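You operate a simulated robot arm through the tools that you are given. There is no shell and no other tool.

You are at the controls of a simulated two-armed robot. One attempt, no reset.

Task
On the top of the kit bench, fold the white hand towel in half, so that its two short edges meet.

It is judged by the outcome, as a careful person would: the job done as asked, and still so three seconds after it is handed in. It fails if anything else is knocked over, pushed out of place, dropped, spilled or broken. Flat cloth is picked up by pressing the open fingertips on it (5 to 10 N) and closing them slowly along it; thin cloth reads only 2 to 8 mm in the jaws.

Robot
Two 7-joint arms with two-finger parallel grippers on one trunk, on a base that drives. Base frame: it is fixed to the floor where the robot stands at the start and does not move with it; the origin is under the middle of the robot, x ahead of it, y to its left, z up. Units: mm, degrees, N and s.
The left shoulder is at the start at [124, 171, 1162], the right one opposite. With the tool pointing down near the work surface each hand reaches from about 100 to 880 mm from the robot's upright axis, wherever it stands, measured 20 degrees to its own side. Places, roughly: top of the kit bench [-1900, 1800, 800]; white hand towel [-1250, 1750, 750]. Payload 4.4 kg a hand.
The TCP of each hand is the grasp point between the finger pads, 23 mm short of the fingertips. In the tool frame z runs along the fingers and y along their closing line. The gripper opens to 94 mm. The fingers are 38 mm wide and 10 mm thick; the gripper's body (54 by 96 mm) begins 39 mm behind the TCP.
Orientation is told as [roll, pitch, yaw] about the base's x, y, z axes, in that order, counted from this pose: with the fingers straight down and closing along the base's y, the tool's x points along the base's -x, its y along +y and its z along -z.

Tools
- The arms move only by the tool apply_moves. It takes "left_increments", "right_increments" or both (then of equal length, played together; a hand with none holds still); each is a list of rows, each a list of 3 entries, a list of its own where there are three numbers: the finger opening in mm, from 0 to 94, then the shift along the tool's x, y, z in mm, then the turn, a rotation vector about the tool's x, y, z in degrees. In form: [[hand, [x, y, z], [wx, wy, wz]], ...]. A call has 1 to 20 rows; each row shifts and turns the commanded pose from where the row before left it, along the tool's axes as they then stand. Rows are played at 5 a second. More than 50 mm and 8.6 degrees between two rows, or a gripper value outside its range, and nothing of the call is played. A pose out of reach is approached as far as the arm can. The call stops where the force on the tool passes 40 N (or 10 N more than at its start, if that is more) or the arm is blocked; 0.2 s more then pass. Each finger travels about 72 mm/s and halts on what it meets, pressing with about 43 N; the grip force reading is that of the motor and also rises with nothing between the fingers. The clock runs only during rows and for 0.2 s after the last one: add rows that do not move to give the fingers time. The reply holds the time, the measured pose of the TCP, the force on the tool along the base axes, the opening and the grip force, in the units named above and with some noise, with the torque about the TCP (base axes, N m) and any sound that the robot's microphone picked up.
- Cameras (640 x 400 px; columns grow to the right, rows downward): "scene" is now at [242.3, -7.2, 1301.2]; the picture's right is [-0.09, -1.00, 0.00], its down [-0.59, 0.05, -0.80] and it looks along [0.80, -0.07, -0.59] (base axes); focal length 269 px, centre (320, 200). "left" rides on the left gripper at [86, -16, -75] in its tool frame; the picture's right is [0.18, 0.98, 0.00], its down [-0.58, 0.11, -0.81] and it looks along [-0.79, 0.15, 0.59] (tool axes); focal length 243 px, centre (320, 200). "right" rides on the right gripper at [86, 16, -74] in its tool frame; the picture's right is [-0.18, 0.98, 0.00], its down [-0.58, -0.11, -0.81] and it looks along [-0.79, -0.15, 0.59] (tool axes); focal length 243 px, centre (320, 200). There is no depth. A picture from a camera that has moved, and an enlarged one, comes with that camera's place and axes in the base frame and with its lens.
- get_image(camera): a new picture of that camera. The clock stands still meanwhile.
- lift_body(by): slides the trunk up (or, below 0, down) by that many mm; the arms and the scene camera ride with it, the base frame stays. It gives what a move gives, with no picture.
- drive_base(legs): drives the robot by 1 to 6 legs, each [ahead, left, turn to the left] in mm, mm and degrees, along the robot's own axes; the way and the turn of a leg run together, so that a leg with both is an arc; at most 1500 mm and 180 degrees a leg. The arms and the cameras ride along, it lands a little off, and it stops where it bumps. It gives what a move gives.
- aim_head(pan, tilt): turns the head with the scene camera to pan (to the left, within 80 degrees either way) and tilt (down, from -29 to 69), counted from straight ahead of the robot. It gives what a move gives.
- inspect(camera, box): a new picture of the part [left, top, right, bottom] of that camera's present view, enlarged. The clock stands still meanwhile.
- job_done(): hands the job in; it is judged then, once.

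Nothing tells you exact positions but the pictures and the camera data. Unless the task says otherwise, let go and move clear before handing in.

The tools are called after ">>>" as name(argument=value, ...) on one line, values as JSON. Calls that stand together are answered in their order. apply_moves: Moves the arms, as the interface text tells. Its arguments: {"type":"object","properties":{"left_increments":{"type":"array","items":{"type":"array"}},"right_increments":{"type":"array","items":{"type":"array"}}},"required":[]} The other tools are called the same way: lift_body (by) slides the trunk up or down; drive_base (legs) drives the base; aim_head (pan, tilt) turns the head that bears the scene camera; get_image (camera) takes a picture; inspect (camera, box) takes an enlarged picture of a part of a camera's view; job_done () hands the job in.

At the start:

```text
t: 0.0
left_position: [470.0, 240.3, 974.8]
left_tool_rot: [0.0, 0.0, 0.0]
left_wrist_force: [-0.3, 0.2, -0.6]
left_torque: [-0.03, 0.02, 0.0]
left_finger_gap: 93.9
left_grasp_force: 0.0
right_position: [484.7, -255.9, 987.7]
right_tool_rot: [0.0, 0.0, 0.0]
right_wrist_force: [0.3, -0.2, 0.0]
right_torque: [0.02, -0.02, 0.0]
right_finger_gap: 93.8
right_grasp_force: 0.1
trunk travel left (down, up): [-175.0, 213.0]
robot x, y, heading: [-0.2, 1.5, 0.2]
head pan, tilt: [-5.1, 36.5]
```

scene: 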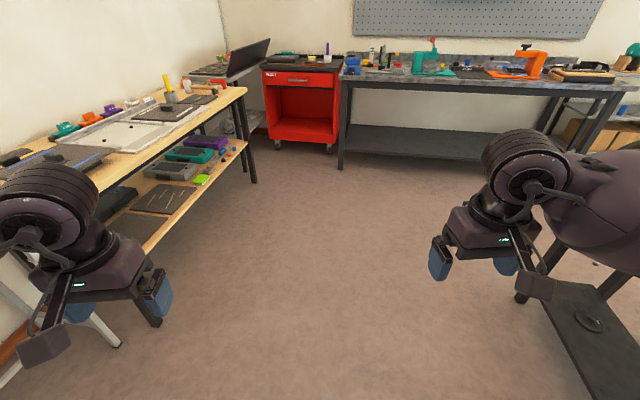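
right: 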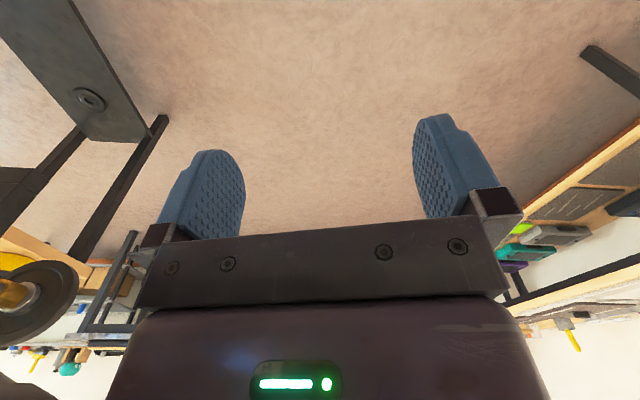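
left: 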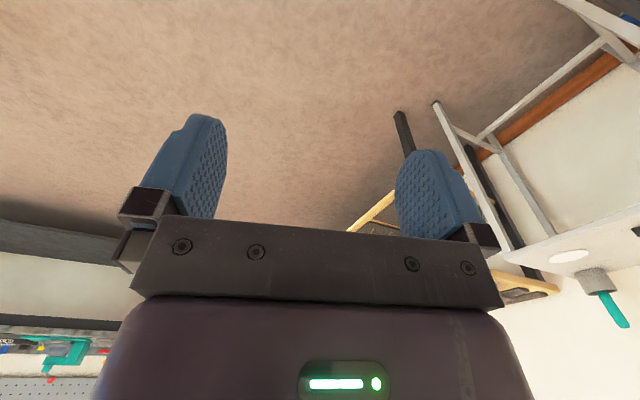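

The kit bench is behind me to the left, at about [-1900, 1800], so it is out of view. I'll turn the head left first to see what stands on the way.

>>> aim_head(pan=80, tilt=30)

>>> get_image(camera="scene")

```text
t: 1.6
left_position: [470.9, 241.4, 975.4]
left_tool_rot: [0.1, -0.1, 0.0]
left_wrist_force: [0.1, 0.1, 0.0]
left_torque: [0.0, -0.01, 0.02]
left_finger_gap: 93.8
left_grasp_force: 0.0
right_position: [485.2, -258.0, 988.0]
right_tool_rot: [0.0, 0.0, -0.1]
right_wrist_force: [-0.5, -0.4, 1.0]
right_torque: [-0.01, -0.03, -0.02]
right_finger_gap: 94.1
right_grasp_force: 0.0
trunk travel left (down, up): [-175.0, 213.0]
robot x, y, heading: [-4.1, -0.1, 0.1]
head pan, tilt: [80.0, 30.0]
```

```text
taken
camera scene: at [171.2, 89.6, 1311.2], right [0.98, -0.17, 0.0], down [-0.09, -0.49, -0.87], along [0.15, 0.85, -0.5], focal length 269 px, centre (320, 200)
```

scene: 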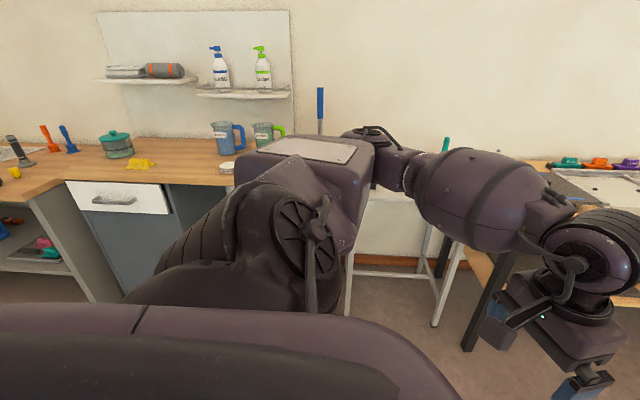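

There is a bench along the left wall. There is free floor around me, so I'll turn in place to the left and look toward the kit bench.

>>> drive_base(legs=[[0, 0, 90]])

>>> aim_head(pan=45, tilt=30)

>>> get_image(camera="scene")

```text
t: 5.7
left_position: [-216.3, 484.6, 975.0]
left_tool_rot: [-0.1, -0.1, 86.8]
left_wrist_force: [1.0, 0.7, -0.1]
left_torque: [-0.03, 0.03, -0.01]
left_finger_gap: 93.9
left_grasp_force: 0.1
right_position: [281.9, 469.7, 988.7]
right_tool_rot: [0.0, 0.0, 86.9]
right_wrist_force: [-0.5, 0.0, -0.5]
right_torque: [-0.03, -0.02, 0.0]
right_finger_gap: 93.6
right_grasp_force: 0.1
trunk travel left (down, up): [-175.0, 213.0]
robot x, y, heading: [5.8, -0.0, 86.6]
head pan, tilt: [80.0, 30.0]
```

```text
t: 6.7
left_position: [-215.8, 484.5, 975.4]
left_tool_rot: [0.0, 0.0, 87.0]
left_wrist_force: [0.8, 0.3, 0.3]
left_torque: [-0.01, -0.02, 0.01]
left_finger_gap: 94.0
left_grasp_force: 0.0
right_position: [283.6, 470.0, 986.9]
right_tool_rot: [0.0, -0.1, 86.9]
right_wrist_force: [-0.9, 0.4, 0.1]
right_torque: [0.0, 0.0, 0.0]
right_finger_gap: 93.9
right_grasp_force: 0.1
trunk travel left (down, up): [-175.0, 213.0]
robot x, y, heading: [0.2, 1.0, 87.0]
head pan, tilt: [45.0, 30.0]
```

```text
taken
camera scene: at [-49.5, 220.3, 1311.2], right [0.74, 0.67, 0.0], down [0.33, -0.37, -0.87], along [-0.58, 0.64, -0.5], focal length 269 px, centre (320, 200)
```

scene: 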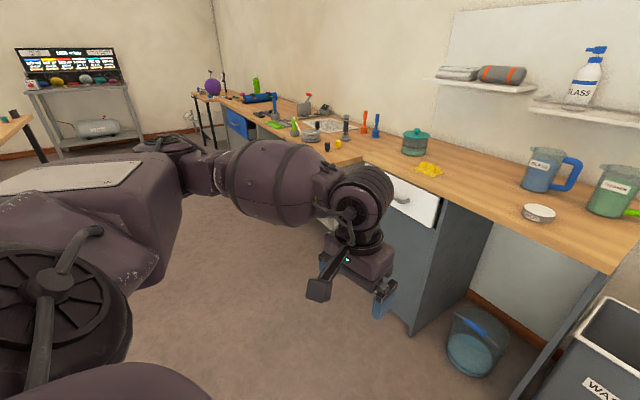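

The long wooden bench along the wall looks like the kit bench. The towel should appear near (335,130), so I'll zoom in there.

>>> inspect(camera="scene", box=[180, 70, 440, 232])

```text
2.46 times, centred on (310, 151) of scene
camera zoom: at [-49.5, 220.3, 1311.2], right [0.74, 0.67, 0.0], down [0.33, -0.37, -0.87], along [-0.58, 0.64, -0.5], focal length 661 px, centre (345, 321)
```

zoom: 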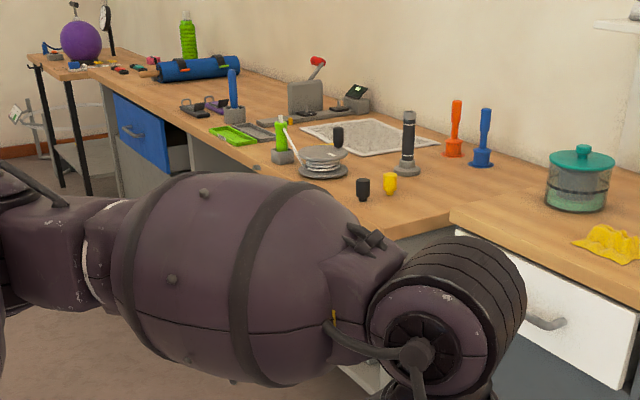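

The towel is the white mat on the bench, at about [-1300, 1800]. Several small items stand around it, and I'll drive to in front of it, with clearance from the bench, for a better look.

>>> drive_base(legs=[[300, 1270, 3]])

>>> aim_head(pan=0, tilt=30)

>>> get_image(camera="scene")

```text
t: 18.2
left_position: [-1522.3, 802.3, 975.8]
left_tool_rot: [0.1, -0.1, 90.4]
left_wrist_force: [0.2, 0.4, 0.2]
left_torque: [0.01, 0.0, 0.04]
left_finger_gap: 94.2
left_grasp_force: 0.1
right_position: [-1023.5, 818.8, 988.3]
right_tool_rot: [0.0, 0.0, 90.5]
right_wrist_force: [0.4, -0.5, 0.1]
right_torque: [-0.01, -0.01, 0.02]
right_finger_gap: 94.2
right_grasp_force: 0.0
trunk travel left (down, up): [-175.0, 213.0]
robot x, y, heading: [-1275.3, 333.6, 90.5]
head pan, tilt: [45.0, 30.0]
```

```text
t: 19.3
left_position: [-1520.7, 802.5, 975.2]
left_tool_rot: [0.1, 0.0, 90.5]
left_wrist_force: [1.1, -0.1, -0.5]
left_torque: [0.02, -0.03, -0.01]
left_finger_gap: 94.0
left_grasp_force: 0.0
right_position: [-1023.4, 818.6, 988.0]
right_tool_rot: [-0.1, 0.1, 90.5]
right_wrist_force: [0.1, -0.2, -0.9]
right_torque: [-0.03, -0.01, -0.02]
right_finger_gap: 93.9
right_grasp_force: 0.1
trunk travel left (down, up): [-175.0, 213.0]
robot x, y, heading: [-1278.4, 332.5, 90.6]
head pan, tilt: [0.0, 30.0]
```

```text
taken
camera scene: at [-1276.2, 576.0, 1311.2], right [1.0, 0.01, 0.0], down [0.0, -0.5, -0.87], along [-0.01, 0.87, -0.5], focal length 269 px, centre (320, 200)
```

scene: 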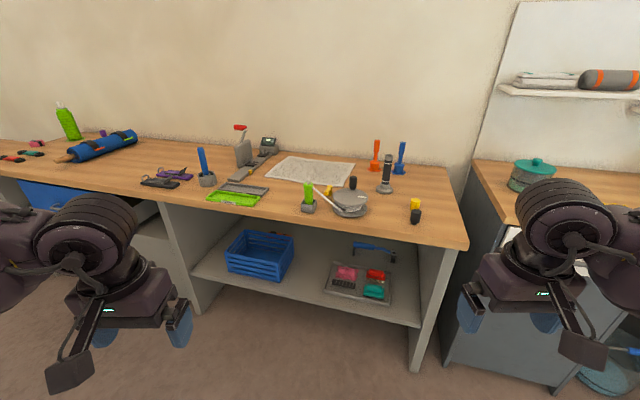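

>>> inspect(camera="scene", box=[210, 110, 450, 260])

```text
2.67 times, centred on (330, 185) of scene
camera zoom: at [-1276.2, 576.0, 1311.2], right [1.0, 0.01, 0.0], down [0.0, -0.5, -0.87], along [-0.01, 0.87, -0.5], focal length 716 px, centre (293, 240)
```

zoom: 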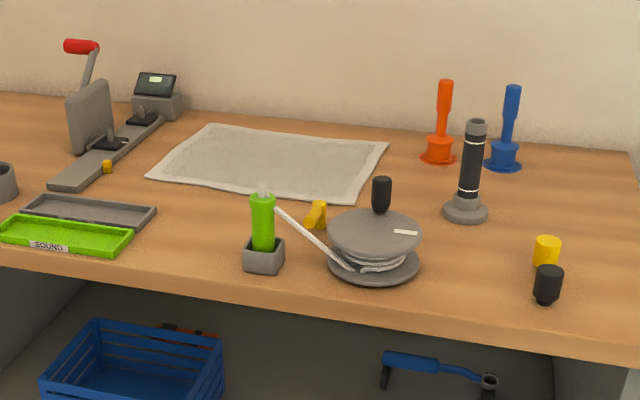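

The towel is about 360 x 265 mm and lies square with the bench, which is turned by about -15° in the base frame. Its right short edge runs from about [-1196,1598] to [-1109,1853]. I'll raise the trunk for clearance, square up to the bench and move closer.

>>> lift_body(by=120)

>>> drive_base(legs=[[0, 0, -15.6], [511, 289, 0]])

>>> aim_head(pan=0, tilt=50)

>>> get_image(camera="scene")

```text
t: 20.8
left_position: [-1521.9, 801.7, 1094.4]
left_tool_rot: [0.0, 0.0, 90.3]
left_wrist_force: [-0.3, -0.6, 0.2]
left_torque: [-0.01, 0.01, 0.0]
left_finger_gap: 93.8
left_grasp_force: 0.1
right_position: [-1023.7, 817.4, 1106.6]
right_tool_rot: [0.0, 0.1, 90.5]
right_wrist_force: [0.0, 0.7, -0.8]
right_torque: [-0.01, 0.01, 0.02]
right_finger_gap: 93.9
right_grasp_force: 0.1
trunk travel left (down, up): [-295.0, 93.0]
robot x, y, heading: [-1276.6, 329.1, 90.2]
head pan, tilt: [0.0, 30.0]
```

```text
t: 25.0
left_position: [-1534.7, 1415.6, 1094.7]
left_tool_rot: [0.0, 0.0, 74.8]
left_wrist_force: [0.5, 0.3, -0.2]
left_torque: [0.0, -0.03, 0.03]
left_finger_gap: 93.9
left_grasp_force: 0.0
right_position: [-1049.4, 1296.9, 1107.7]
right_tool_rot: [-0.1, 0.0, 74.8]
right_wrist_force: [-0.9, 1.3, 0.5]
right_torque: [-0.01, -0.03, -0.01]
right_finger_gap: 93.9
right_grasp_force: 0.2
trunk travel left (down, up): [-295.0, 93.0]
robot x, y, heading: [-1428.7, 898.0, 74.3]
head pan, tilt: [0.0, 30.0]
```

```text
t: 25.9
left_position: [-1533.5, 1413.6, 1094.4]
left_tool_rot: [0.0, -0.1, 74.8]
left_wrist_force: [0.3, 0.6, 0.2]
left_torque: [0.01, 0.0, 0.0]
left_finger_gap: 93.9
left_grasp_force: 0.1
right_position: [-1050.2, 1295.7, 1108.7]
right_tool_rot: [0.0, 0.0, 74.8]
right_wrist_force: [-0.1, -0.2, 1.0]
right_torque: [0.02, 0.02, 0.0]
right_finger_gap: 94.1
right_grasp_force: 0.2
trunk travel left (down, up): [-295.0, 93.0]
robot x, y, heading: [-1420.2, 900.5, 75.0]
head pan, tilt: [0.0, 50.0]
```

```text
taken
camera scene: at [-1384.0, 1036.5, 1410.8], right [0.96, -0.26, 0.0], down [-0.2, -0.74, -0.64], along [0.17, 0.62, -0.77], focal length 269 px, centre (320, 200)
```

scene: 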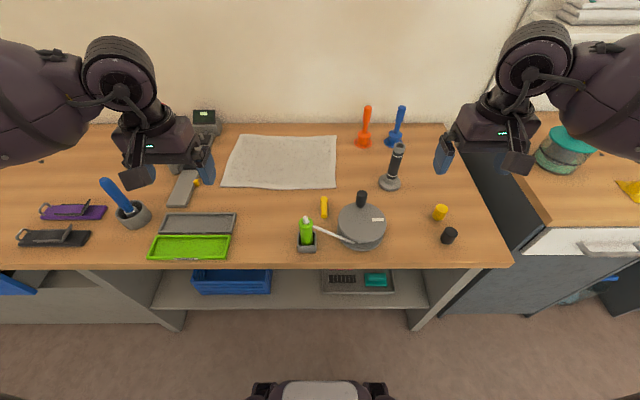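

The view is good now: the bench top is at z≈820 and the towel spans about 340 x 260 mm. I'll check how much room the base has before the bench front.

>>> aim_head(pan=0, tilt=69)

>>> get_image(camera="scene")

```text
t: 26.7
left_position: [-1532.5, 1416.2, 1095.5]
left_tool_rot: [0.1, -0.2, 74.7]
left_wrist_force: [0.0, 1.0, 0.6]
left_torque: [-0.02, -0.01, 0.0]
left_finger_gap: 94.0
left_grasp_force: 0.1
right_position: [-1048.9, 1295.9, 1108.5]
right_tool_rot: [-0.1, 0.0, 74.8]
right_wrist_force: [-0.3, 0.6, 0.5]
right_torque: [0.02, 0.0, -0.01]
right_finger_gap: 94.0
right_grasp_force: 0.1
trunk travel left (down, up): [-295.0, 93.0]
robot x, y, heading: [-1423.9, 895.2, 74.8]
head pan, tilt: [0.0, 68.8]
```

```text
taken
camera scene: at [-1389.5, 1016.1, 1388.9], right [0.96, -0.26, 0.0], down [-0.24, -0.9, -0.36], along [0.1, 0.35, -0.93], focal length 269 px, centre (320, 200)
```

scene: 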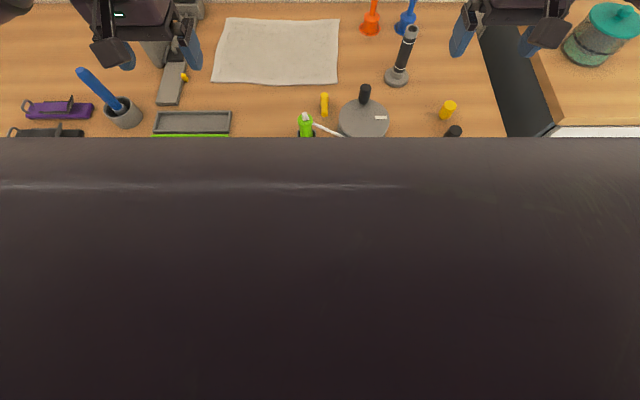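

>>> aim_head(pan=0, tilt=57)

>>> get_image(camera="scene")

```text
t: 27.4
left_position: [-1534.6, 1415.5, 1095.1]
left_tool_rot: [0.0, 0.0, 74.8]
left_wrist_force: [0.2, -0.3, -0.4]
left_torque: [0.04, -0.03, 0.02]
left_finger_gap: 94.0
left_grasp_force: 0.1
right_position: [-1048.8, 1296.2, 1107.1]
right_tool_rot: [0.0, 0.1, 74.8]
right_wrist_force: [0.4, 0.3, -0.6]
right_torque: [0.01, 0.01, 0.0]
right_finger_gap: 94.1
right_grasp_force: 0.0
trunk travel left (down, up): [-295.0, 93.0]
robot x, y, heading: [-1426.8, 897.5, 75.0]
head pan, tilt: [0.0, 57.0]
```

```text
taken
camera scene: at [-1385.9, 1029.6, 1401.7], right [0.96, -0.26, 0.0], down [-0.22, -0.81, -0.54], along [0.14, 0.53, -0.84], focal length 269 px, centre (320, 200)
```

scene: 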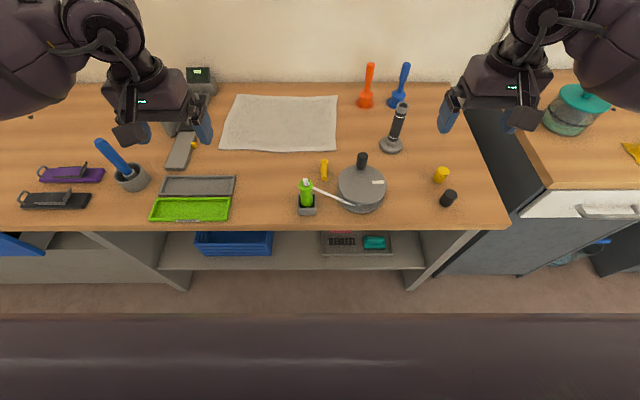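

The base has room: the floor is clear to about 290 mm ahead of the axis, and the bench legs are about 500 mm ahead. My hands are well above everything, so I'll move 140 mm closer and look again.

>>> drive_base(legs=[[140, 0, 0]])

>>> aim_head(pan=0, tilt=45)

>>> get_image(camera="scene")

>>> get_image(camera="left")

```text
t: 28.8
left_position: [-1496.8, 1551.4, 1094.8]
left_tool_rot: [0.0, 0.0, 74.8]
left_wrist_force: [0.4, 0.0, 0.1]
left_torque: [-0.02, 0.0, -0.01]
left_finger_gap: 94.2
left_grasp_force: 0.0
right_position: [-1012.7, 1434.1, 1107.3]
right_tool_rot: [0.0, 0.1, 74.8]
right_wrist_force: [-0.5, 0.5, -0.1]
right_torque: [-0.02, 0.04, -0.01]
right_finger_gap: 94.1
right_grasp_force: 0.1
trunk travel left (down, up): [-295.0, 93.0]
robot x, y, heading: [-1387.4, 1031.6, 74.7]
head pan, tilt: [0.0, 57.0]
```

```text
t: 29.5
left_position: [-1496.9, 1549.8, 1095.6]
left_tool_rot: [0.1, 0.0, 74.8]
left_wrist_force: [-0.3, 0.4, 0.7]
left_torque: [-0.01, -0.02, 0.0]
left_finger_gap: 94.0
left_grasp_force: 0.0
right_position: [-1014.1, 1432.3, 1107.9]
right_tool_rot: [0.0, -0.1, 74.8]
right_wrist_force: [-0.2, 0.8, -0.2]
right_torque: [0.0, -0.04, 0.01]
right_finger_gap: 94.0
right_grasp_force: 0.0
trunk travel left (down, up): [-295.0, 93.0]
robot x, y, heading: [-1386.9, 1034.9, 75.0]
head pan, tilt: [0.0, 45.0]
```

```text
taken
camera scene: at [-1346.2, 1176.3, 1417.7], right [0.97, -0.26, 0.0], down [-0.19, -0.68, -0.71], along [0.18, 0.68, -0.71], focal length 269 px, centre (320, 200)
```

scene: 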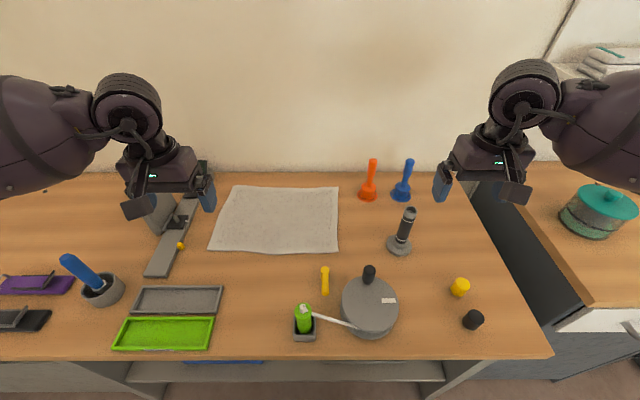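

```text
taken
camera left: at [-1503.4, 1463.1, 1170.5], right [-1.0, 0.08, 0.0], down [0.05, 0.59, 0.81], along [0.06, 0.8, -0.59], focal length 243 px, centre (320, 200)
```

left: 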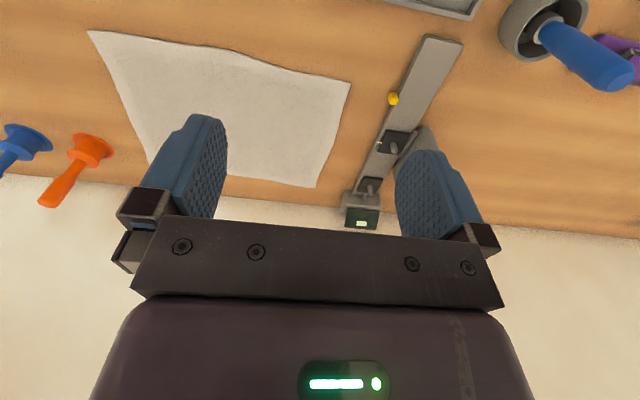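

The left side is clear: the press base edge is at u≈-1985 along the bench, about 80 mm left of the towel. I'll turn both grippers ±45° so they close across the corner diagonals, then bring the right hand above the far right corner, staying high.

>>> apply_moves(right_increments=[[94, [0, 0, 0], [0, 0, 7.5]], [94, [0, 0, 0], [0, 0, 7.5]], [94, [0, 0, 0], [0, 0, 7.5]], [94, [0, 0, 0], [0, 0, 7.5]], [94, [0, 0, 0], [0, 0, 7.5]], [94, [0, 0, 0], [0, 0, 7.5]], [94, [-4, 37, 0], [0, 0, 0]], [94, [-4, 37, 0], [0, 0, 0]], [94, [-4, 37, 0], [0, 0, 0]], [94, [-4, 37, 0], [0, 0, 0]], [94, [-4, 37, 0], [0, 0, 0]], [94, [-4, 37, 0], [0, 0, 0]], [94, [-4, 37, 0], [0, 0, 0]], [94, [-4, 37, 0], [0, 0, 0]], [94, [-4, 37, 0], [0, 0, 0]], [94, [-4, 34, 0], [0, 0, 0]]], left_increments=[[94, [0, 0, 0], [0, 0, -7.5]], [94, [0, 0, 0], [0, 0, -7.5]], [94, [0, 0, 0], [0, 0, -7.5]], [94, [0, 0, 0], [0, 0, -7.5]], [94, [0, 0, 0], [0, 0, -7.5]], [94, [0, 0, 0], [0, 0, -7.5]], [94, [0, 0, 0], [0, 0, 0]], [94, [0, 0, 0], [0, 0, 0]], [94, [0, 0, 0], [0, 0, 0]], [94, [0, 0, 0], [0, 0, 0]], [94, [0, 0, 0], [0, 0, 0]], [94, [0, 0, 0], [0, 0, 0]], [94, [0, 0, 0], [0, 0, 0]], [94, [0, 0, 0], [0, 0, 0]], [94, [0, 0, 0], [0, 0, 0]], [94, [0, 0, 0], [0, 0, 0]]])

>>> get_image(camera="scene")

>>> get_image(camera="right")

```text
t: 32.9
left_position: [-1504.5, 1550.3, 1094.2]
left_tool_rot: [-0.2, 0.0, 120.1]
left_wrist_force: [-2.4, 0.3, -1.2]
left_torque: [-0.04, -0.15, -0.01]
left_finger_gap: 94.2
left_grasp_force: 0.0
right_position: [-1167.3, 1769.9, 1108.6]
right_tool_rot: [-0.1, -0.5, 30.0]
right_wrist_force: [3.3, 0.7, 1.0]
right_torque: [-0.03, 0.28, 0.0]
right_finger_gap: 94.2
right_grasp_force: 0.0
trunk travel left (down, up): [-295.0, 93.0]
robot x, y, heading: [-1389.6, 1033.3, 74.9]
head pan, tilt: [0.0, 45.0]
```

```text
taken
camera scene: at [-1354.2, 1176.7, 1417.9], right [0.97, -0.26, 0.01], down [-0.18, -0.68, -0.71], along [0.19, 0.68, -0.71], focal length 269 px, centre (320, 200)
```

scene: 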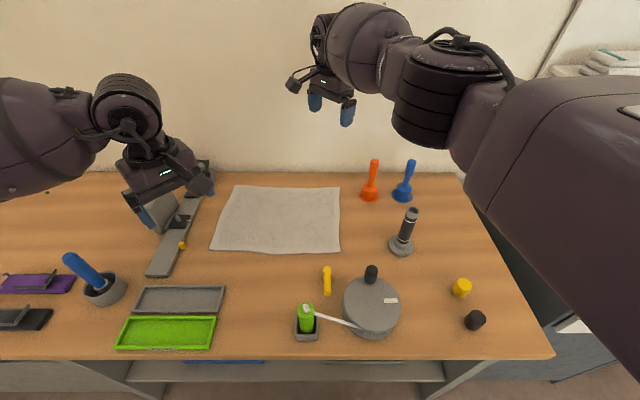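

```text
taken
camera right: at [-1250.9, 1739.9, 1182.6], right [-0.33, 0.94, 0.0], down [0.55, 0.2, 0.81], along [0.76, 0.27, -0.59], focal length 243 px, centre (320, 200)
```

right: 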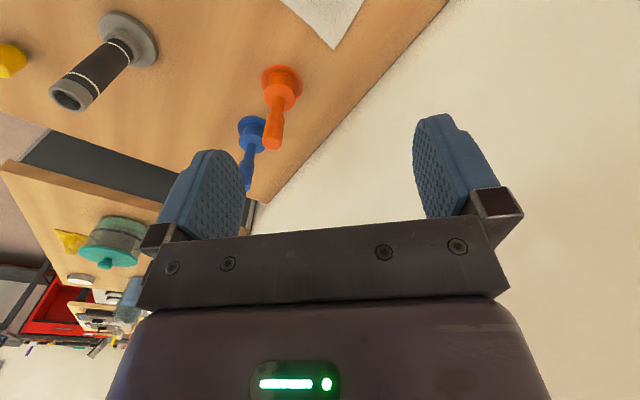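

The far right corner of the towel shows in the right hand's view at about [-1119,1804]. The right arm bends well out to the right, so I'll bring the left hand over the near right corner, still high.

>>> apply_moves(left_increments=[[94, [15, -34, 0], [0, 0, 0]], [94, [15, -34, 0], [0, 0, 0]], [94, [15, -34, 0], [0, 0, 0]], [94, [15, -34, 0], [0, 0, 0]], [94, [15, -34, 0], [0, 0, 0]], [94, [15, -34, 0], [0, 0, 0]], [94, [14, -33, 0], [0, 0, 0]], [94, [14, -33, 0], [0, 0, 0]], [94, [0, 0, 0], [0, 0, 0]]])

>>> get_image(camera="scene")

>>> get_image(camera="left")

>>> get_image(camera="right")

```text
t: 34.9
left_position: [-1209.8, 1581.1, 1097.7]
left_tool_rot: [-0.4, -0.2, 119.6]
left_wrist_force: [-0.7, 0.1, 0.6]
left_torque: [0.0, -0.02, -0.02]
left_finger_gap: 94.1
left_grasp_force: 0.1
right_position: [-1130.9, 1769.2, 1108.3]
right_tool_rot: [0.1, -0.4, 26.9]
right_wrist_force: [-0.2, 0.4, -0.1]
right_torque: [0.0, -0.08, -0.02]
right_finger_gap: 93.9
right_grasp_force: 0.0
trunk travel left (down, up): [-295.0, 93.0]
robot x, y, heading: [-1388.3, 1030.0, 75.1]
head pan, tilt: [0.0, 45.0]
```

```text
taken
camera scene: at [-1348.0, 1176.5, 1417.8], right [0.97, -0.26, 0.0], down [-0.18, -0.68, -0.71], along [0.19, 0.68, -0.71], focal length 269 px, centre (320, 200)
```

scene: 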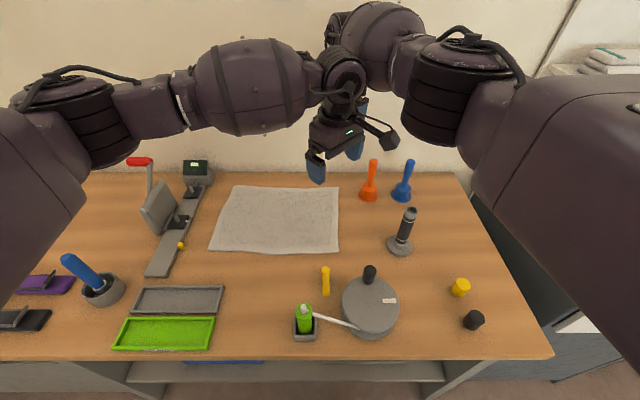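

```text
taken
camera left: at [-1151.3, 1514.4, 1173.0], right [-0.76, -0.65, -0.01], down [-0.39, 0.45, 0.81], along [-0.52, 0.62, -0.59], focal length 243 px, centre (320, 200)
```

left: 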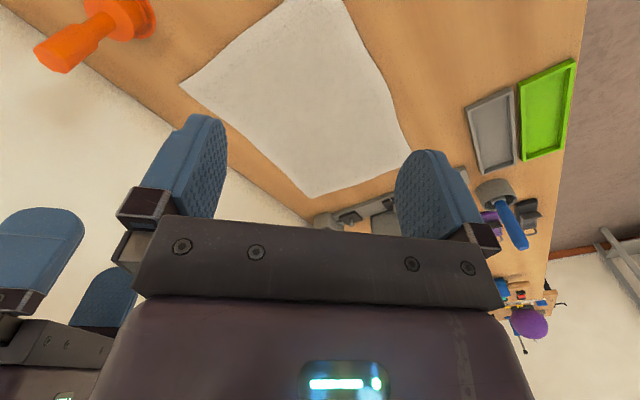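

```text
taken
camera right: at [-1215.7, 1745.1, 1182.8], right [-0.28, 0.96, 0.0], down [0.56, 0.16, 0.81], along [0.78, 0.23, -0.59], focal length 243 px, centre (320, 200)
```

right: 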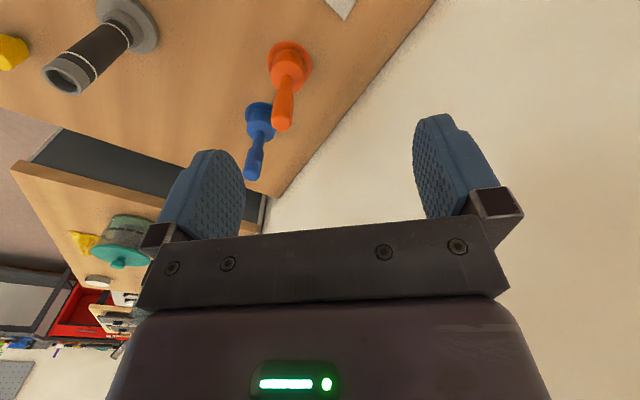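

The left wrist pushed against the right forearm, and the right hand was shifted by about 35 mm. I'll back the left hand off and move the base to the right, so that the right forearm comes in more from the side.

>>> apply_moves(left_increments=[[94, [-14, 33, 0], [0, 0, 0]], [94, [-14, 33, 0], [0, 0, 0]], [94, [-15, 34, 0], [0, 0, 0]], [94, [-15, 34, 0], [0, 0, 0]], [94, [-15, 34, 0], [0, 0, 0]], [94, [0, 0, 0], [0, 0, 0]]])

>>> drive_base(legs=[[0, -130, 0]])

>>> get_image(camera="scene")

```text
t: 36.3
left_position: [-1384.6, 1562.8, 1096.7]
left_tool_rot: [0.0, 0.1, 119.8]
left_wrist_force: [0.0, 0.4, 0.1]
left_torque: [-0.01, 0.01, 0.04]
left_finger_gap: 93.8
left_grasp_force: 0.0
right_position: [-1161.2, 1770.8, 1106.2]
right_tool_rot: [0.0, 0.0, 29.7]
right_wrist_force: [0.4, 0.5, -0.6]
right_torque: [0.01, 0.03, -0.04]
right_finger_gap: 94.4
right_grasp_force: 0.0
trunk travel left (down, up): [-295.0, 93.0]
robot x, y, heading: [-1386.3, 1031.4, 74.7]
head pan, tilt: [0.0, 45.0]
```

```text
t: 38.1
left_position: [-1258.8, 1527.1, 1096.5]
left_tool_rot: [0.1, -0.1, 119.9]
left_wrist_force: [0.4, 0.5, -0.1]
left_torque: [-0.03, 0.01, 0.01]
left_finger_gap: 94.1
left_grasp_force: 0.0
right_position: [-1034.9, 1734.7, 1106.0]
right_tool_rot: [0.0, -0.1, 29.7]
right_wrist_force: [0.5, 0.1, -0.5]
right_torque: [0.03, 0.0, 0.01]
right_finger_gap: 94.0
right_grasp_force: 0.2
trunk travel left (down, up): [-295.0, 93.0]
robot x, y, heading: [-1259.7, 994.0, 74.9]
head pan, tilt: [0.0, 45.0]
```

```text
taken
camera scene: at [-1218.5, 1142.0, 1417.7], right [0.97, -0.26, 0.0], down [-0.19, -0.68, -0.71], along [0.18, 0.68, -0.71], focal length 269 px, centre (320, 200)
```

scene: 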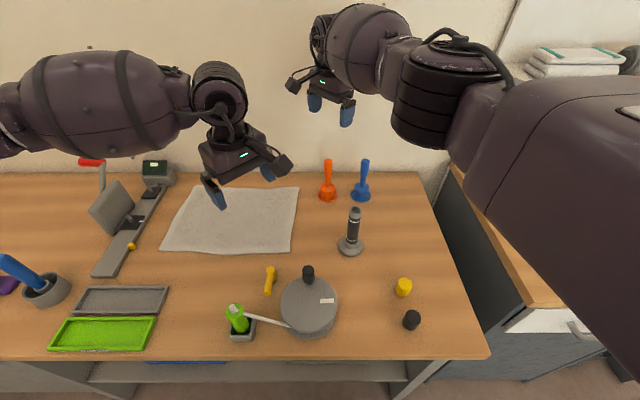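

>>> apply_moves(right_increments=[[94, [19, 20, 0], [0, 0, 0]], [94, [19, 20, 0], [0, 0, 0]], [94, [17, 19, 0], [0, 0, 0]], [94, [16, 19, 0], [0, 0, 0]], [94, [12, 16, 0], [0, 0, 0]], [94, [0, 0, 0], [0, 0, 0]], [94, [0, 0, 0], [0, 0, 0]]])

>>> apply_moves(left_increments=[[94, [-10, -20, 0], [0, 0, 0]], [94, [-10, -20, 0], [0, 0, 0]], [94, [-10, -20, 0], [0, 0, 0]], [94, [0, 0, 0], [0, 0, 0]], [94, [0, 0, 0], [0, 0, 0]]])

>>> get_image(camera="scene")

>>> get_image(camera="left")

>>> get_image(camera="right")

```text
t: 39.7
left_position: [-1260.2, 1526.9, 1097.8]
left_tool_rot: [-0.1, 0.0, 119.8]
left_wrist_force: [-0.1, -0.6, 0.2]
left_torque: [0.0, -0.01, -0.01]
left_finger_gap: 94.3
left_grasp_force: 0.0
right_position: [-1135.2, 1724.1, 1102.7]
right_tool_rot: [0.1, 0.0, 29.8]
right_wrist_force: [0.5, -0.9, 0.0]
right_torque: [-0.06, -0.02, 0.0]
right_finger_gap: 93.9
right_grasp_force: 0.1
right hand out of reach, approached as far as the arm can: row 1, 2, 3, 4, 5
trunk travel left (down, up): [-295.0, 93.0]
robot x, y, heading: [-1263.3, 999.0, 75.0]
head pan, tilt: [0.0, 45.0]
```

```text
t: 40.9
left_position: [-1222.8, 1584.4, 1096.5]
left_tool_rot: [0.0, 0.0, 119.8]
left_wrist_force: [-0.3, 1.2, 0.3]
left_torque: [0.0, 0.0, -0.05]
left_finger_gap: 93.9
left_grasp_force: 0.0
right_position: [-1134.3, 1725.0, 1102.9]
right_tool_rot: [0.0, 0.0, 30.0]
right_wrist_force: [-0.6, -0.3, -0.3]
right_torque: [-0.01, 0.02, -0.02]
right_finger_gap: 93.9
right_grasp_force: 0.0
trunk travel left (down, up): [-295.0, 93.0]
robot x, y, heading: [-1261.5, 999.5, 74.8]
head pan, tilt: [0.0, 45.0]
```

```text
taken
camera scene: at [-1218.7, 1142.3, 1417.6], right [0.97, -0.26, 0.0], down [-0.19, -0.68, -0.71], along [0.18, 0.68, -0.71], focal length 269 px, centre (320, 200)
```

scene: 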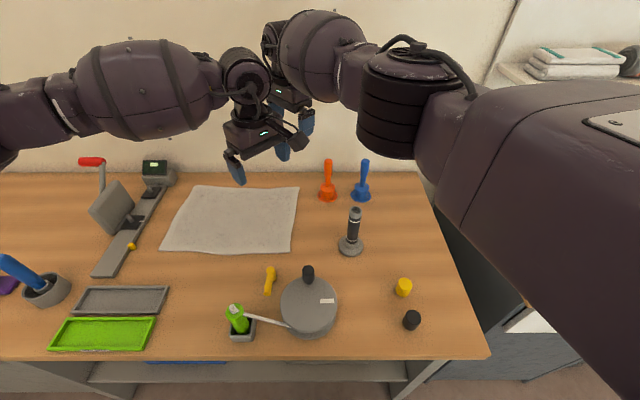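

```text
taken
camera left: at [-1163.8, 1517.9, 1171.3], right [-0.76, -0.65, 0.0], down [-0.38, 0.45, 0.81], along [-0.52, 0.61, -0.59], focal length 243 px, centre (320, 200)
```

left: 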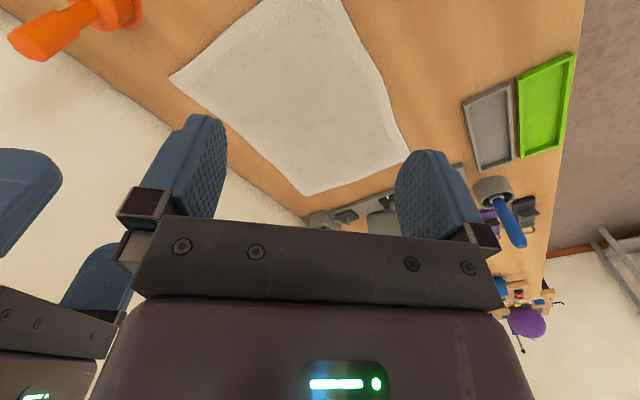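

```text
taken
camera right: at [-1217.2, 1694.5, 1176.7], right [-0.33, 0.94, 0.0], down [0.56, 0.2, 0.81], along [0.76, 0.27, -0.59], focal length 243 px, centre (320, 200)
```

right: 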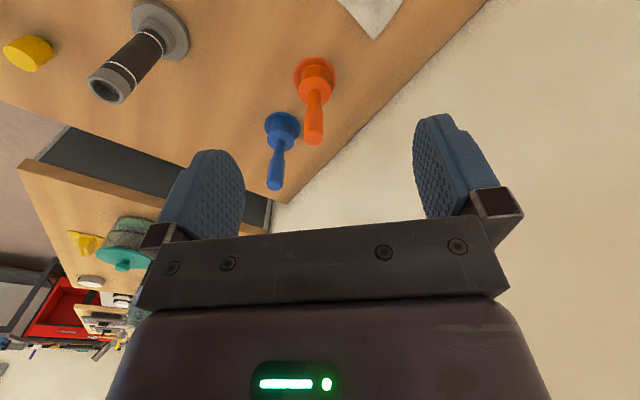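

The right arm was at the limit of its reach there. I'll move the base about 50 mm closer and 50 mm left, since the legs and chest still have room, and then re-aim both hands.

>>> drive_base(legs=[[50, 50, 0]])

>>> apply_moves(right_increments=[[94, [0, 0, 0], [0, 0, 0]], [94, [0, 0, 0], [0, 0, 0]]])

```text
t: 42.0
left_position: [-1257.4, 1645.8, 1096.8]
left_tool_rot: [0.0, 0.0, 119.7]
left_wrist_force: [0.9, -0.1, 0.1]
left_torque: [-0.01, -0.02, -0.01]
left_finger_gap: 94.0
left_grasp_force: 0.1
right_position: [-1171.5, 1785.4, 1102.9]
right_tool_rot: [0.0, -0.1, 29.9]
right_wrist_force: [-0.6, 0.3, 0.0]
right_torque: [-0.02, -0.03, -0.01]
right_finger_gap: 94.0
right_grasp_force: 0.0
trunk travel left (down, up): [-295.0, 93.0]
robot x, y, heading: [-1297.6, 1062.0, 74.6]
head pan, tilt: [0.0, 45.0]
```

```text
t: 42.6
left_position: [-1257.8, 1646.7, 1096.5]
left_tool_rot: [-0.1, -0.1, 119.8]
left_wrist_force: [0.0, -0.2, 0.3]
left_torque: [-0.03, 0.0, 0.05]
left_finger_gap: 94.1
left_grasp_force: 0.0
right_position: [-1170.3, 1786.0, 1102.9]
right_tool_rot: [-0.1, -0.1, 29.8]
right_wrist_force: [1.1, -0.5, 0.4]
right_torque: [0.02, 0.0, 0.02]
right_finger_gap: 94.0
right_grasp_force: 0.1
trunk travel left (down, up): [-295.0, 93.0]
robot x, y, heading: [-1295.8, 1057.5, 74.9]
head pan, tilt: [0.0, 45.0]
```

>>> apply_moves(right_increments=[[94, [-4, -8, 0], [0, 0, 0]], [94, [-4, -8, 0], [0, 0, 0]], [94, [0, 0, 0], [0, 0, 0]], [94, [0, 0, 0], [0, 0, 0]]], left_increments=[[94, [36, 0, 0], [0, 0, 0]], [94, [36, -1, 0], [0, 0, 0]], [94, [0, 0, 0], [0, 0, 0]], [94, [0, 0, 0], [0, 0, 0]]])

>>> get_image(camera="scene")

>>> get_image(camera="left")

>>> get_image(camera="right")

```text
t: 43.6
left_position: [-1218.4, 1583.1, 1096.1]
left_tool_rot: [-0.2, -0.1, 119.8]
left_wrist_force: [0.4, 0.2, -0.3]
left_torque: [0.04, 0.01, 0.06]
left_finger_gap: 94.1
left_grasp_force: 0.0
right_position: [-1156.1, 1775.9, 1101.9]
right_tool_rot: [0.0, 0.0, 29.8]
right_wrist_force: [0.2, -0.9, -0.2]
right_torque: [0.03, -0.02, -0.03]
right_finger_gap: 94.3
right_grasp_force: 0.1
trunk travel left (down, up): [-295.0, 93.0]
robot x, y, heading: [-1297.7, 1060.5, 74.7]
head pan, tilt: [0.0, 45.0]
```

```text
taken
camera scene: at [-1254.5, 1203.4, 1417.7], right [0.97, -0.26, 0.0], down [-0.19, -0.68, -0.71], along [0.18, 0.68, -0.71], focal length 269 px, centre (320, 200)
```

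scene: 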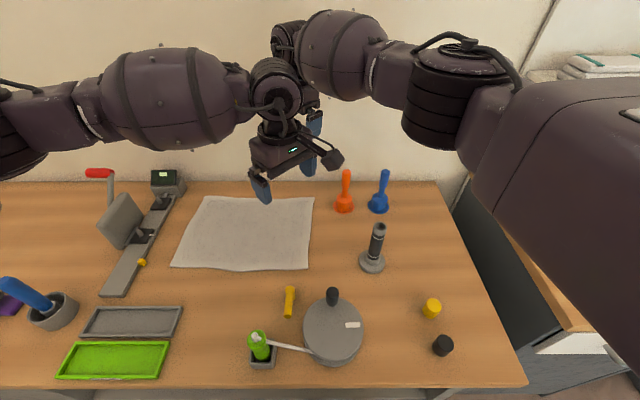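

```text
taken
camera left: at [-1161.0, 1516.1, 1172.0], right [-0.76, -0.65, 0.0], down [-0.38, 0.45, 0.81], along [-0.52, 0.61, -0.59], focal length 243 px, centre (320, 200)
```

left: 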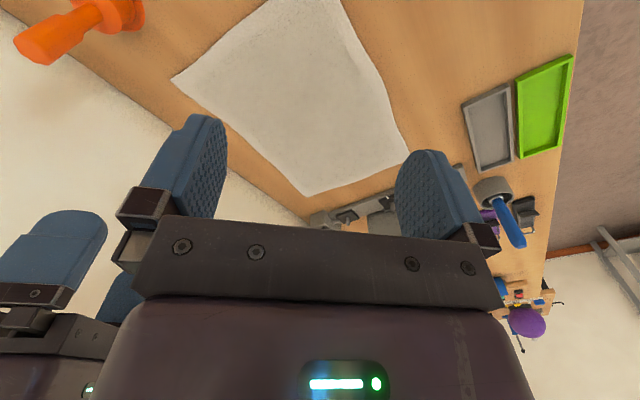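

```text
taken
camera right: at [-1237.8, 1745.8, 1176.7], right [-0.33, 0.94, 0.0], down [0.56, 0.19, 0.81], along [0.76, 0.27, -0.59], focal length 243 px, centre (320, 200)
```

right: 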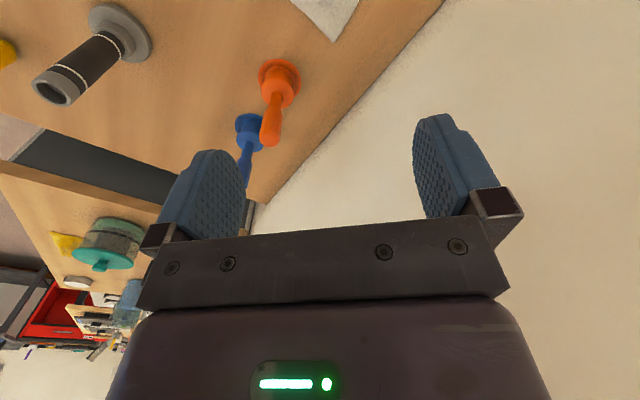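

Both hands are over their corners with no contact between the arms. I'll lower the trunk 120 mm and check clearances.

>>> lift_body(by=-120)

>>> get_image(camera="scene")

>>> get_image(camera="left")

>>> get_image(camera="right")

```text
t: 45.1
left_position: [-1220.5, 1582.6, 978.2]
left_tool_rot: [-0.2, -0.1, 119.8]
left_wrist_force: [-0.4, -0.5, 0.3]
left_torque: [0.02, -0.02, 0.0]
left_finger_gap: 94.2
left_grasp_force: 0.0
right_position: [-1156.6, 1774.4, 986.7]
right_tool_rot: [0.1, -0.2, 29.8]
right_wrist_force: [-0.1, -0.5, 1.2]
right_torque: [0.01, -0.01, -0.01]
right_finger_gap: 93.9
right_grasp_force: 0.1
trunk travel left (down, up): [-175.0, 213.0]
robot x, y, heading: [-1300.0, 1058.9, 74.7]
head pan, tilt: [0.0, 45.0]
```

```text
taken
camera scene: at [-1233.0, 1284.3, 1289.4], right [0.97, -0.26, 0.0], down [-0.18, -0.68, -0.71], along [0.19, 0.68, -0.71], focal length 269 px, centre (320, 200)
```

scene: 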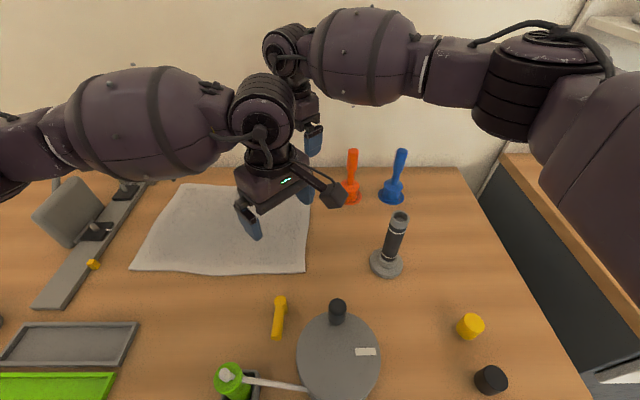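

```text
taken
camera left: at [-1163.7, 1515.8, 1053.4], right [-0.76, -0.65, 0.0], down [-0.39, 0.45, 0.81], along [-0.52, 0.62, -0.59], focal length 243 px, centre (320, 200)
```

left: 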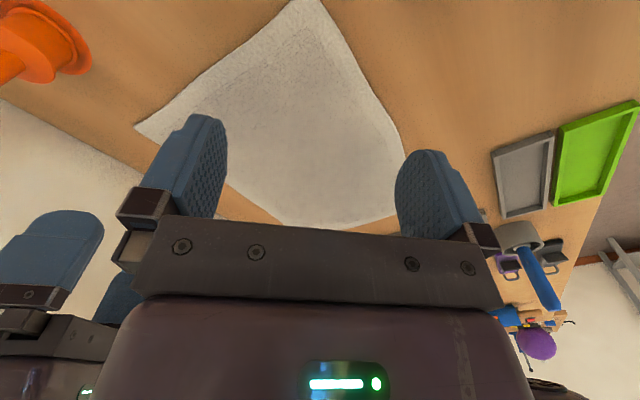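

```text
taken
camera right: at [-1238.7, 1744.7, 1059.9], right [-0.33, 0.94, 0.0], down [0.56, 0.19, 0.81], along [0.76, 0.27, -0.59], focal length 243 px, centre (320, 200)
```

right: 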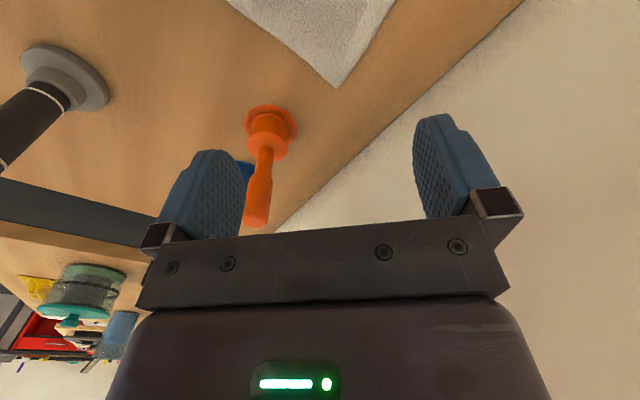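

>>> apply_moves(left_increments=[[90, [0, 0, 18], [0, 0, 0]], [80, [0, 0, 18], [0, 0, 0]], [70, [0, 0, 18], [0, 0, 0]], [60, [0, 0, 18], [0, 0, 0]], [50, [0, 0, 18], [0, 0, 0]], [50, [0, 0, 0], [0, 0, 0]]], right_increments=[[90, [0, 0, 20], [0, 0, 0]], [80, [0, 0, 20], [0, 0, 0]], [70, [0, 0, 20], [0, 0, 0]], [60, [0, 0, 19], [0, 0, 0]], [50, [0, 0, 18], [0, 0, 0]], [50, [0, 0, 0], [0, 0, 0]]])

>>> get_image(camera="scene")

>>> get_image(camera="left")

>>> get_image(camera="right")

```text
t: 46.5
left_position: [-1221.2, 1584.1, 886.7]
left_tool_rot: [-0.2, -0.2, 119.8]
left_wrist_force: [0.0, -0.4, 1.1]
left_torque: [0.01, 0.02, 0.01]
left_finger_gap: 50.0
left_grasp_force: 0.1
right_position: [-1155.6, 1775.7, 886.1]
right_tool_rot: [0.0, 0.0, 29.8]
right_wrist_force: [-0.7, -0.4, 0.0]
right_torque: [0.01, 0.02, -0.05]
right_finger_gap: 50.0
right_grasp_force: 0.1
trunk travel left (down, up): [-175.0, 213.0]
robot x, y, heading: [-1298.6, 1060.9, 74.9]
head pan, tilt: [0.0, 45.0]
```

```text
taken
camera scene: at [-1232.6, 1285.5, 1288.8], right [0.97, -0.26, 0.0], down [-0.18, -0.68, -0.71], along [0.18, 0.68, -0.71], focal length 269 px, centre (320, 200)
```

scene: 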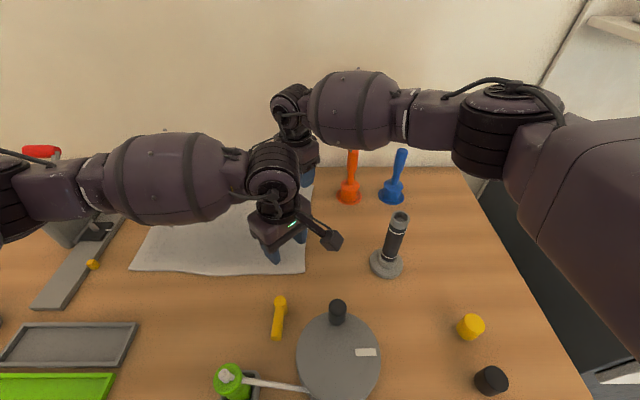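

```text
taken
camera left: at [-1162.9, 1516.4, 962.1], right [-0.76, -0.65, 0.0], down [-0.38, 0.45, 0.81], along [-0.52, 0.61, -0.59], focal length 243 px, centre (320, 200)
```

left: 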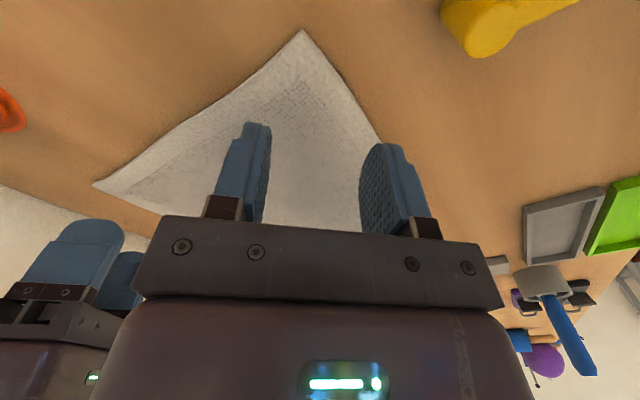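

```text
taken
camera right: at [-1238.4, 1746.3, 960.5], right [-0.33, 0.94, 0.0], down [0.56, 0.19, 0.81], along [0.76, 0.27, -0.59], focal length 243 px, centre (320, 200)
```

right: 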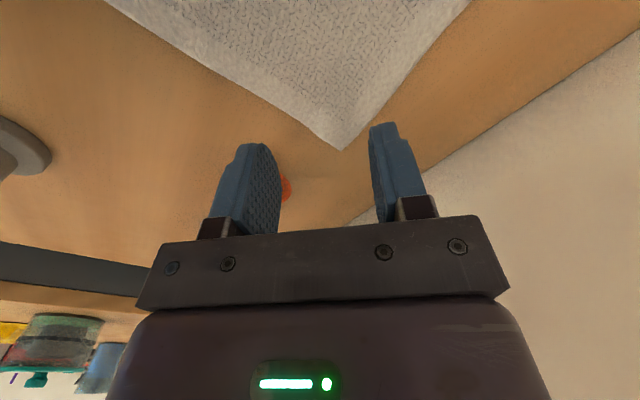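

The close views put the near corner at about [-1187,1558] and the far corner at about [-1125,1803]. I'll shift both hands to sit about 34 mm inside each corner, narrow the opening to 40 mm and go lower.

>>> apply_moves(left_increments=[[45, [-8, -16, 0], [0, 0, 0]], [40, [0, 0, 10], [0, 0, 0]], [40, [0, 0, 10], [0, 0, 0]], [40, [0, 0, 8], [0, 0, 0]], [40, [0, 0, 0], [0, 0, 0]]], right_increments=[[45, [10, 10, 0], [0, 0, 0]], [40, [0, 0, 10], [0, 0, 0]], [40, [0, 0, 10], [0, 0, 0]], [40, [0, 0, 8], [0, 0, 0]], [40, [0, 0, 0], [0, 0, 0]]])

>>> get_image(camera="left")

>>> get_image(camera="right")

```text
t: 47.8
left_position: [-1211.4, 1599.4, 858.7]
left_tool_rot: [-0.1, -0.2, 119.8]
left_wrist_force: [0.2, 0.3, 0.4]
left_torque: [0.02, -0.02, -0.02]
left_finger_gap: 40.0
left_grasp_force: 0.1
right_position: [-1168.9, 1778.9, 858.7]
right_tool_rot: [0.0, 0.0, 29.9]
right_wrist_force: [-0.3, 0.6, 0.1]
right_torque: [0.01, 0.02, -0.01]
right_finger_gap: 40.0
right_grasp_force: 0.1
trunk travel left (down, up): [-175.0, 213.0]
robot x, y, heading: [-1293.8, 1062.1, 74.7]
head pan, tilt: [0.0, 45.0]
```

```text
taken
camera left: at [-1152.8, 1532.3, 933.5], right [-0.76, -0.65, 0.0], down [-0.38, 0.45, 0.81], along [-0.52, 0.61, -0.59], focal length 243 px, centre (320, 200)
```

left: 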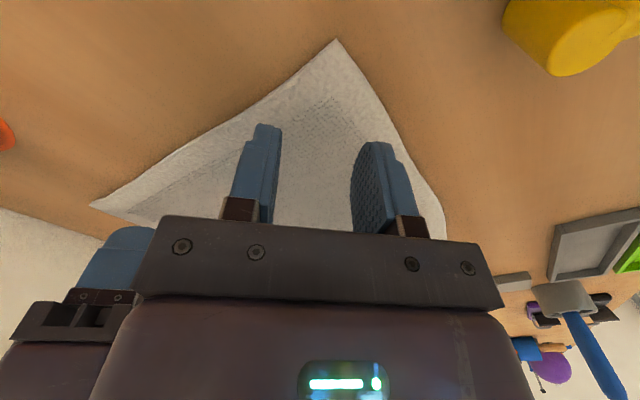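

```text
taken
camera right: at [-1252.2, 1749.5, 932.3], right [-0.33, 0.94, 0.0], down [0.56, 0.19, 0.81], along [0.76, 0.27, -0.59], focal length 243 px, centre (320, 200)
```

right: 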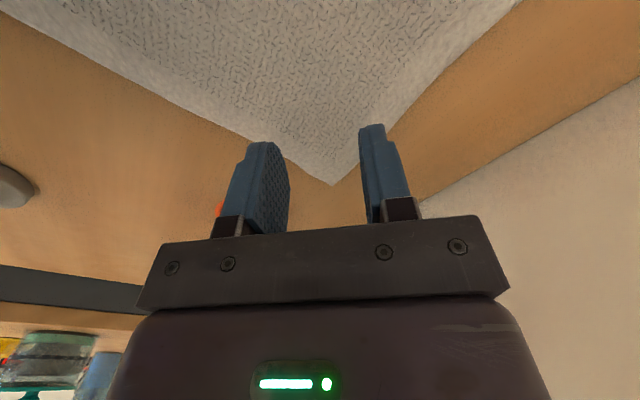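

Both grippers straddle the corner diagonals well. I'll go down gently until contact.

>>> apply_moves(left_increments=[[40, [0, 0, 3], [0, 0, 0]], [40, [0, 0, 3], [0, 0, 0]], [40, [0, 0, 2], [0, 0, 0]], [40, [0, 0, 2], [0, 0, 0]], [40, [0, 0, 0], [0, 0, 0]]], right_increments=[[40, [0, 0, 3], [0, 0, 0]], [40, [0, 0, 3], [0, 0, 0]], [40, [0, 0, 2], [0, 0, 0]], [40, [0, 0, 2], [0, 0, 0]], [40, [0, 0, 0], [0, 0, 0]]])

```text
t: 49.0
left_position: [-1211.5, 1599.5, 847.1]
left_tool_rot: [-0.1, 0.0, 119.7]
left_wrist_force: [-0.4, -0.5, -0.6]
left_torque: [-0.01, -0.01, -0.03]
left_finger_gap: 40.0
left_grasp_force: 0.0
right_position: [-1169.3, 1779.3, 847.8]
right_tool_rot: [0.1, 0.1, 29.8]
right_wrist_force: [0.3, -0.2, 1.2]
right_torque: [0.0, -0.03, -0.03]
right_finger_gap: 40.0
right_grasp_force: 0.1
trunk travel left (down, up): [-175.0, 213.0]
robot x, y, heading: [-1296.2, 1059.3, 75.0]
head pan, tilt: [0.0, 45.0]
```

>>> apply_moves(left_increments=[[40, [0, 0, 2], [0, 0, 0]], [40, [0, 0, 2], [0, 0, 0]], [40, [0, 0, 0], [0, 0, 0]]], right_increments=[[40, [0, 0, 2], [0, 0, 0]], [40, [0, 0, 2], [0, 0, 0]], [40, [0, 0, 0], [0, 0, 0]]])

```text
t: 49.8
left_position: [-1212.9, 1598.7, 843.7]
left_tool_rot: [0.0, 0.0, 119.8]
left_wrist_force: [-0.2, -0.7, 0.0]
left_torque: [-0.02, 0.02, -0.01]
left_finger_gap: 40.0
left_grasp_force: 0.0
right_position: [-1170.3, 1778.8, 844.6]
right_tool_rot: [0.1, 0.0, 29.9]
right_wrist_force: [-0.1, -0.5, 0.3]
right_torque: [0.0, -0.02, 0.01]
right_finger_gap: 40.1
right_grasp_force: 0.1
trunk travel left (down, up): [-175.0, 213.0]
robot x, y, heading: [-1294.7, 1063.7, 74.8]
head pan, tilt: [0.0, 45.0]
```

>>> apply_moves(left_increments=[[40, [0, 0, 2], [0, 0, 0]], [40, [0, 0, 2], [0, 0, 0]], [40, [0, 0, 0], [0, 0, 0]]], right_increments=[[40, [0, 0, 2], [0, 0, 0]], [40, [0, 0, 2], [0, 0, 0]], [40, [0, 0, 0], [0, 0, 0]]])

>>> get_image(camera="left")

```text
t: 50.5
left_position: [-1212.6, 1598.7, 840.4]
left_tool_rot: [-0.1, -0.1, 119.9]
left_wrist_force: [-0.6, 0.7, 0.1]
left_torque: [0.0, 0.0, -0.02]
left_finger_gap: 40.0
left_grasp_force: 0.1
right_position: [-1169.1, 1779.5, 839.7]
right_tool_rot: [0.0, -0.1, 29.8]
right_wrist_force: [0.5, 0.3, -0.3]
right_torque: [0.02, 0.01, 0.02]
right_finger_gap: 40.2
right_grasp_force: 0.0
trunk travel left (down, up): [-175.0, 213.0]
robot x, y, heading: [-1297.1, 1059.7, 74.8]
head pan, tilt: [0.0, 45.0]
```

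```text
taken
camera left: at [-1154.2, 1532.2, 914.7], right [-0.76, -0.65, 0.0], down [-0.38, 0.45, 0.81], along [-0.52, 0.61, -0.59], focal length 243 px, centre (320, 200)
```

left: 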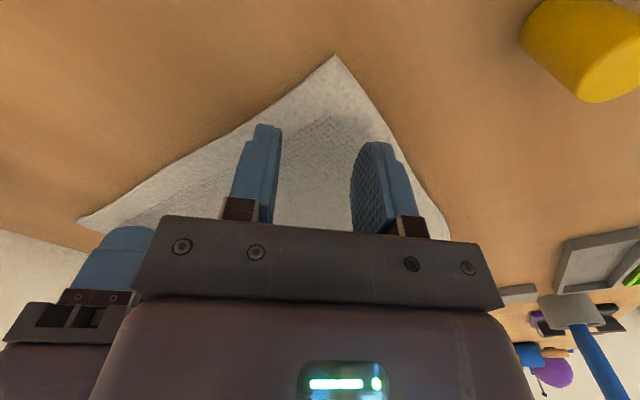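

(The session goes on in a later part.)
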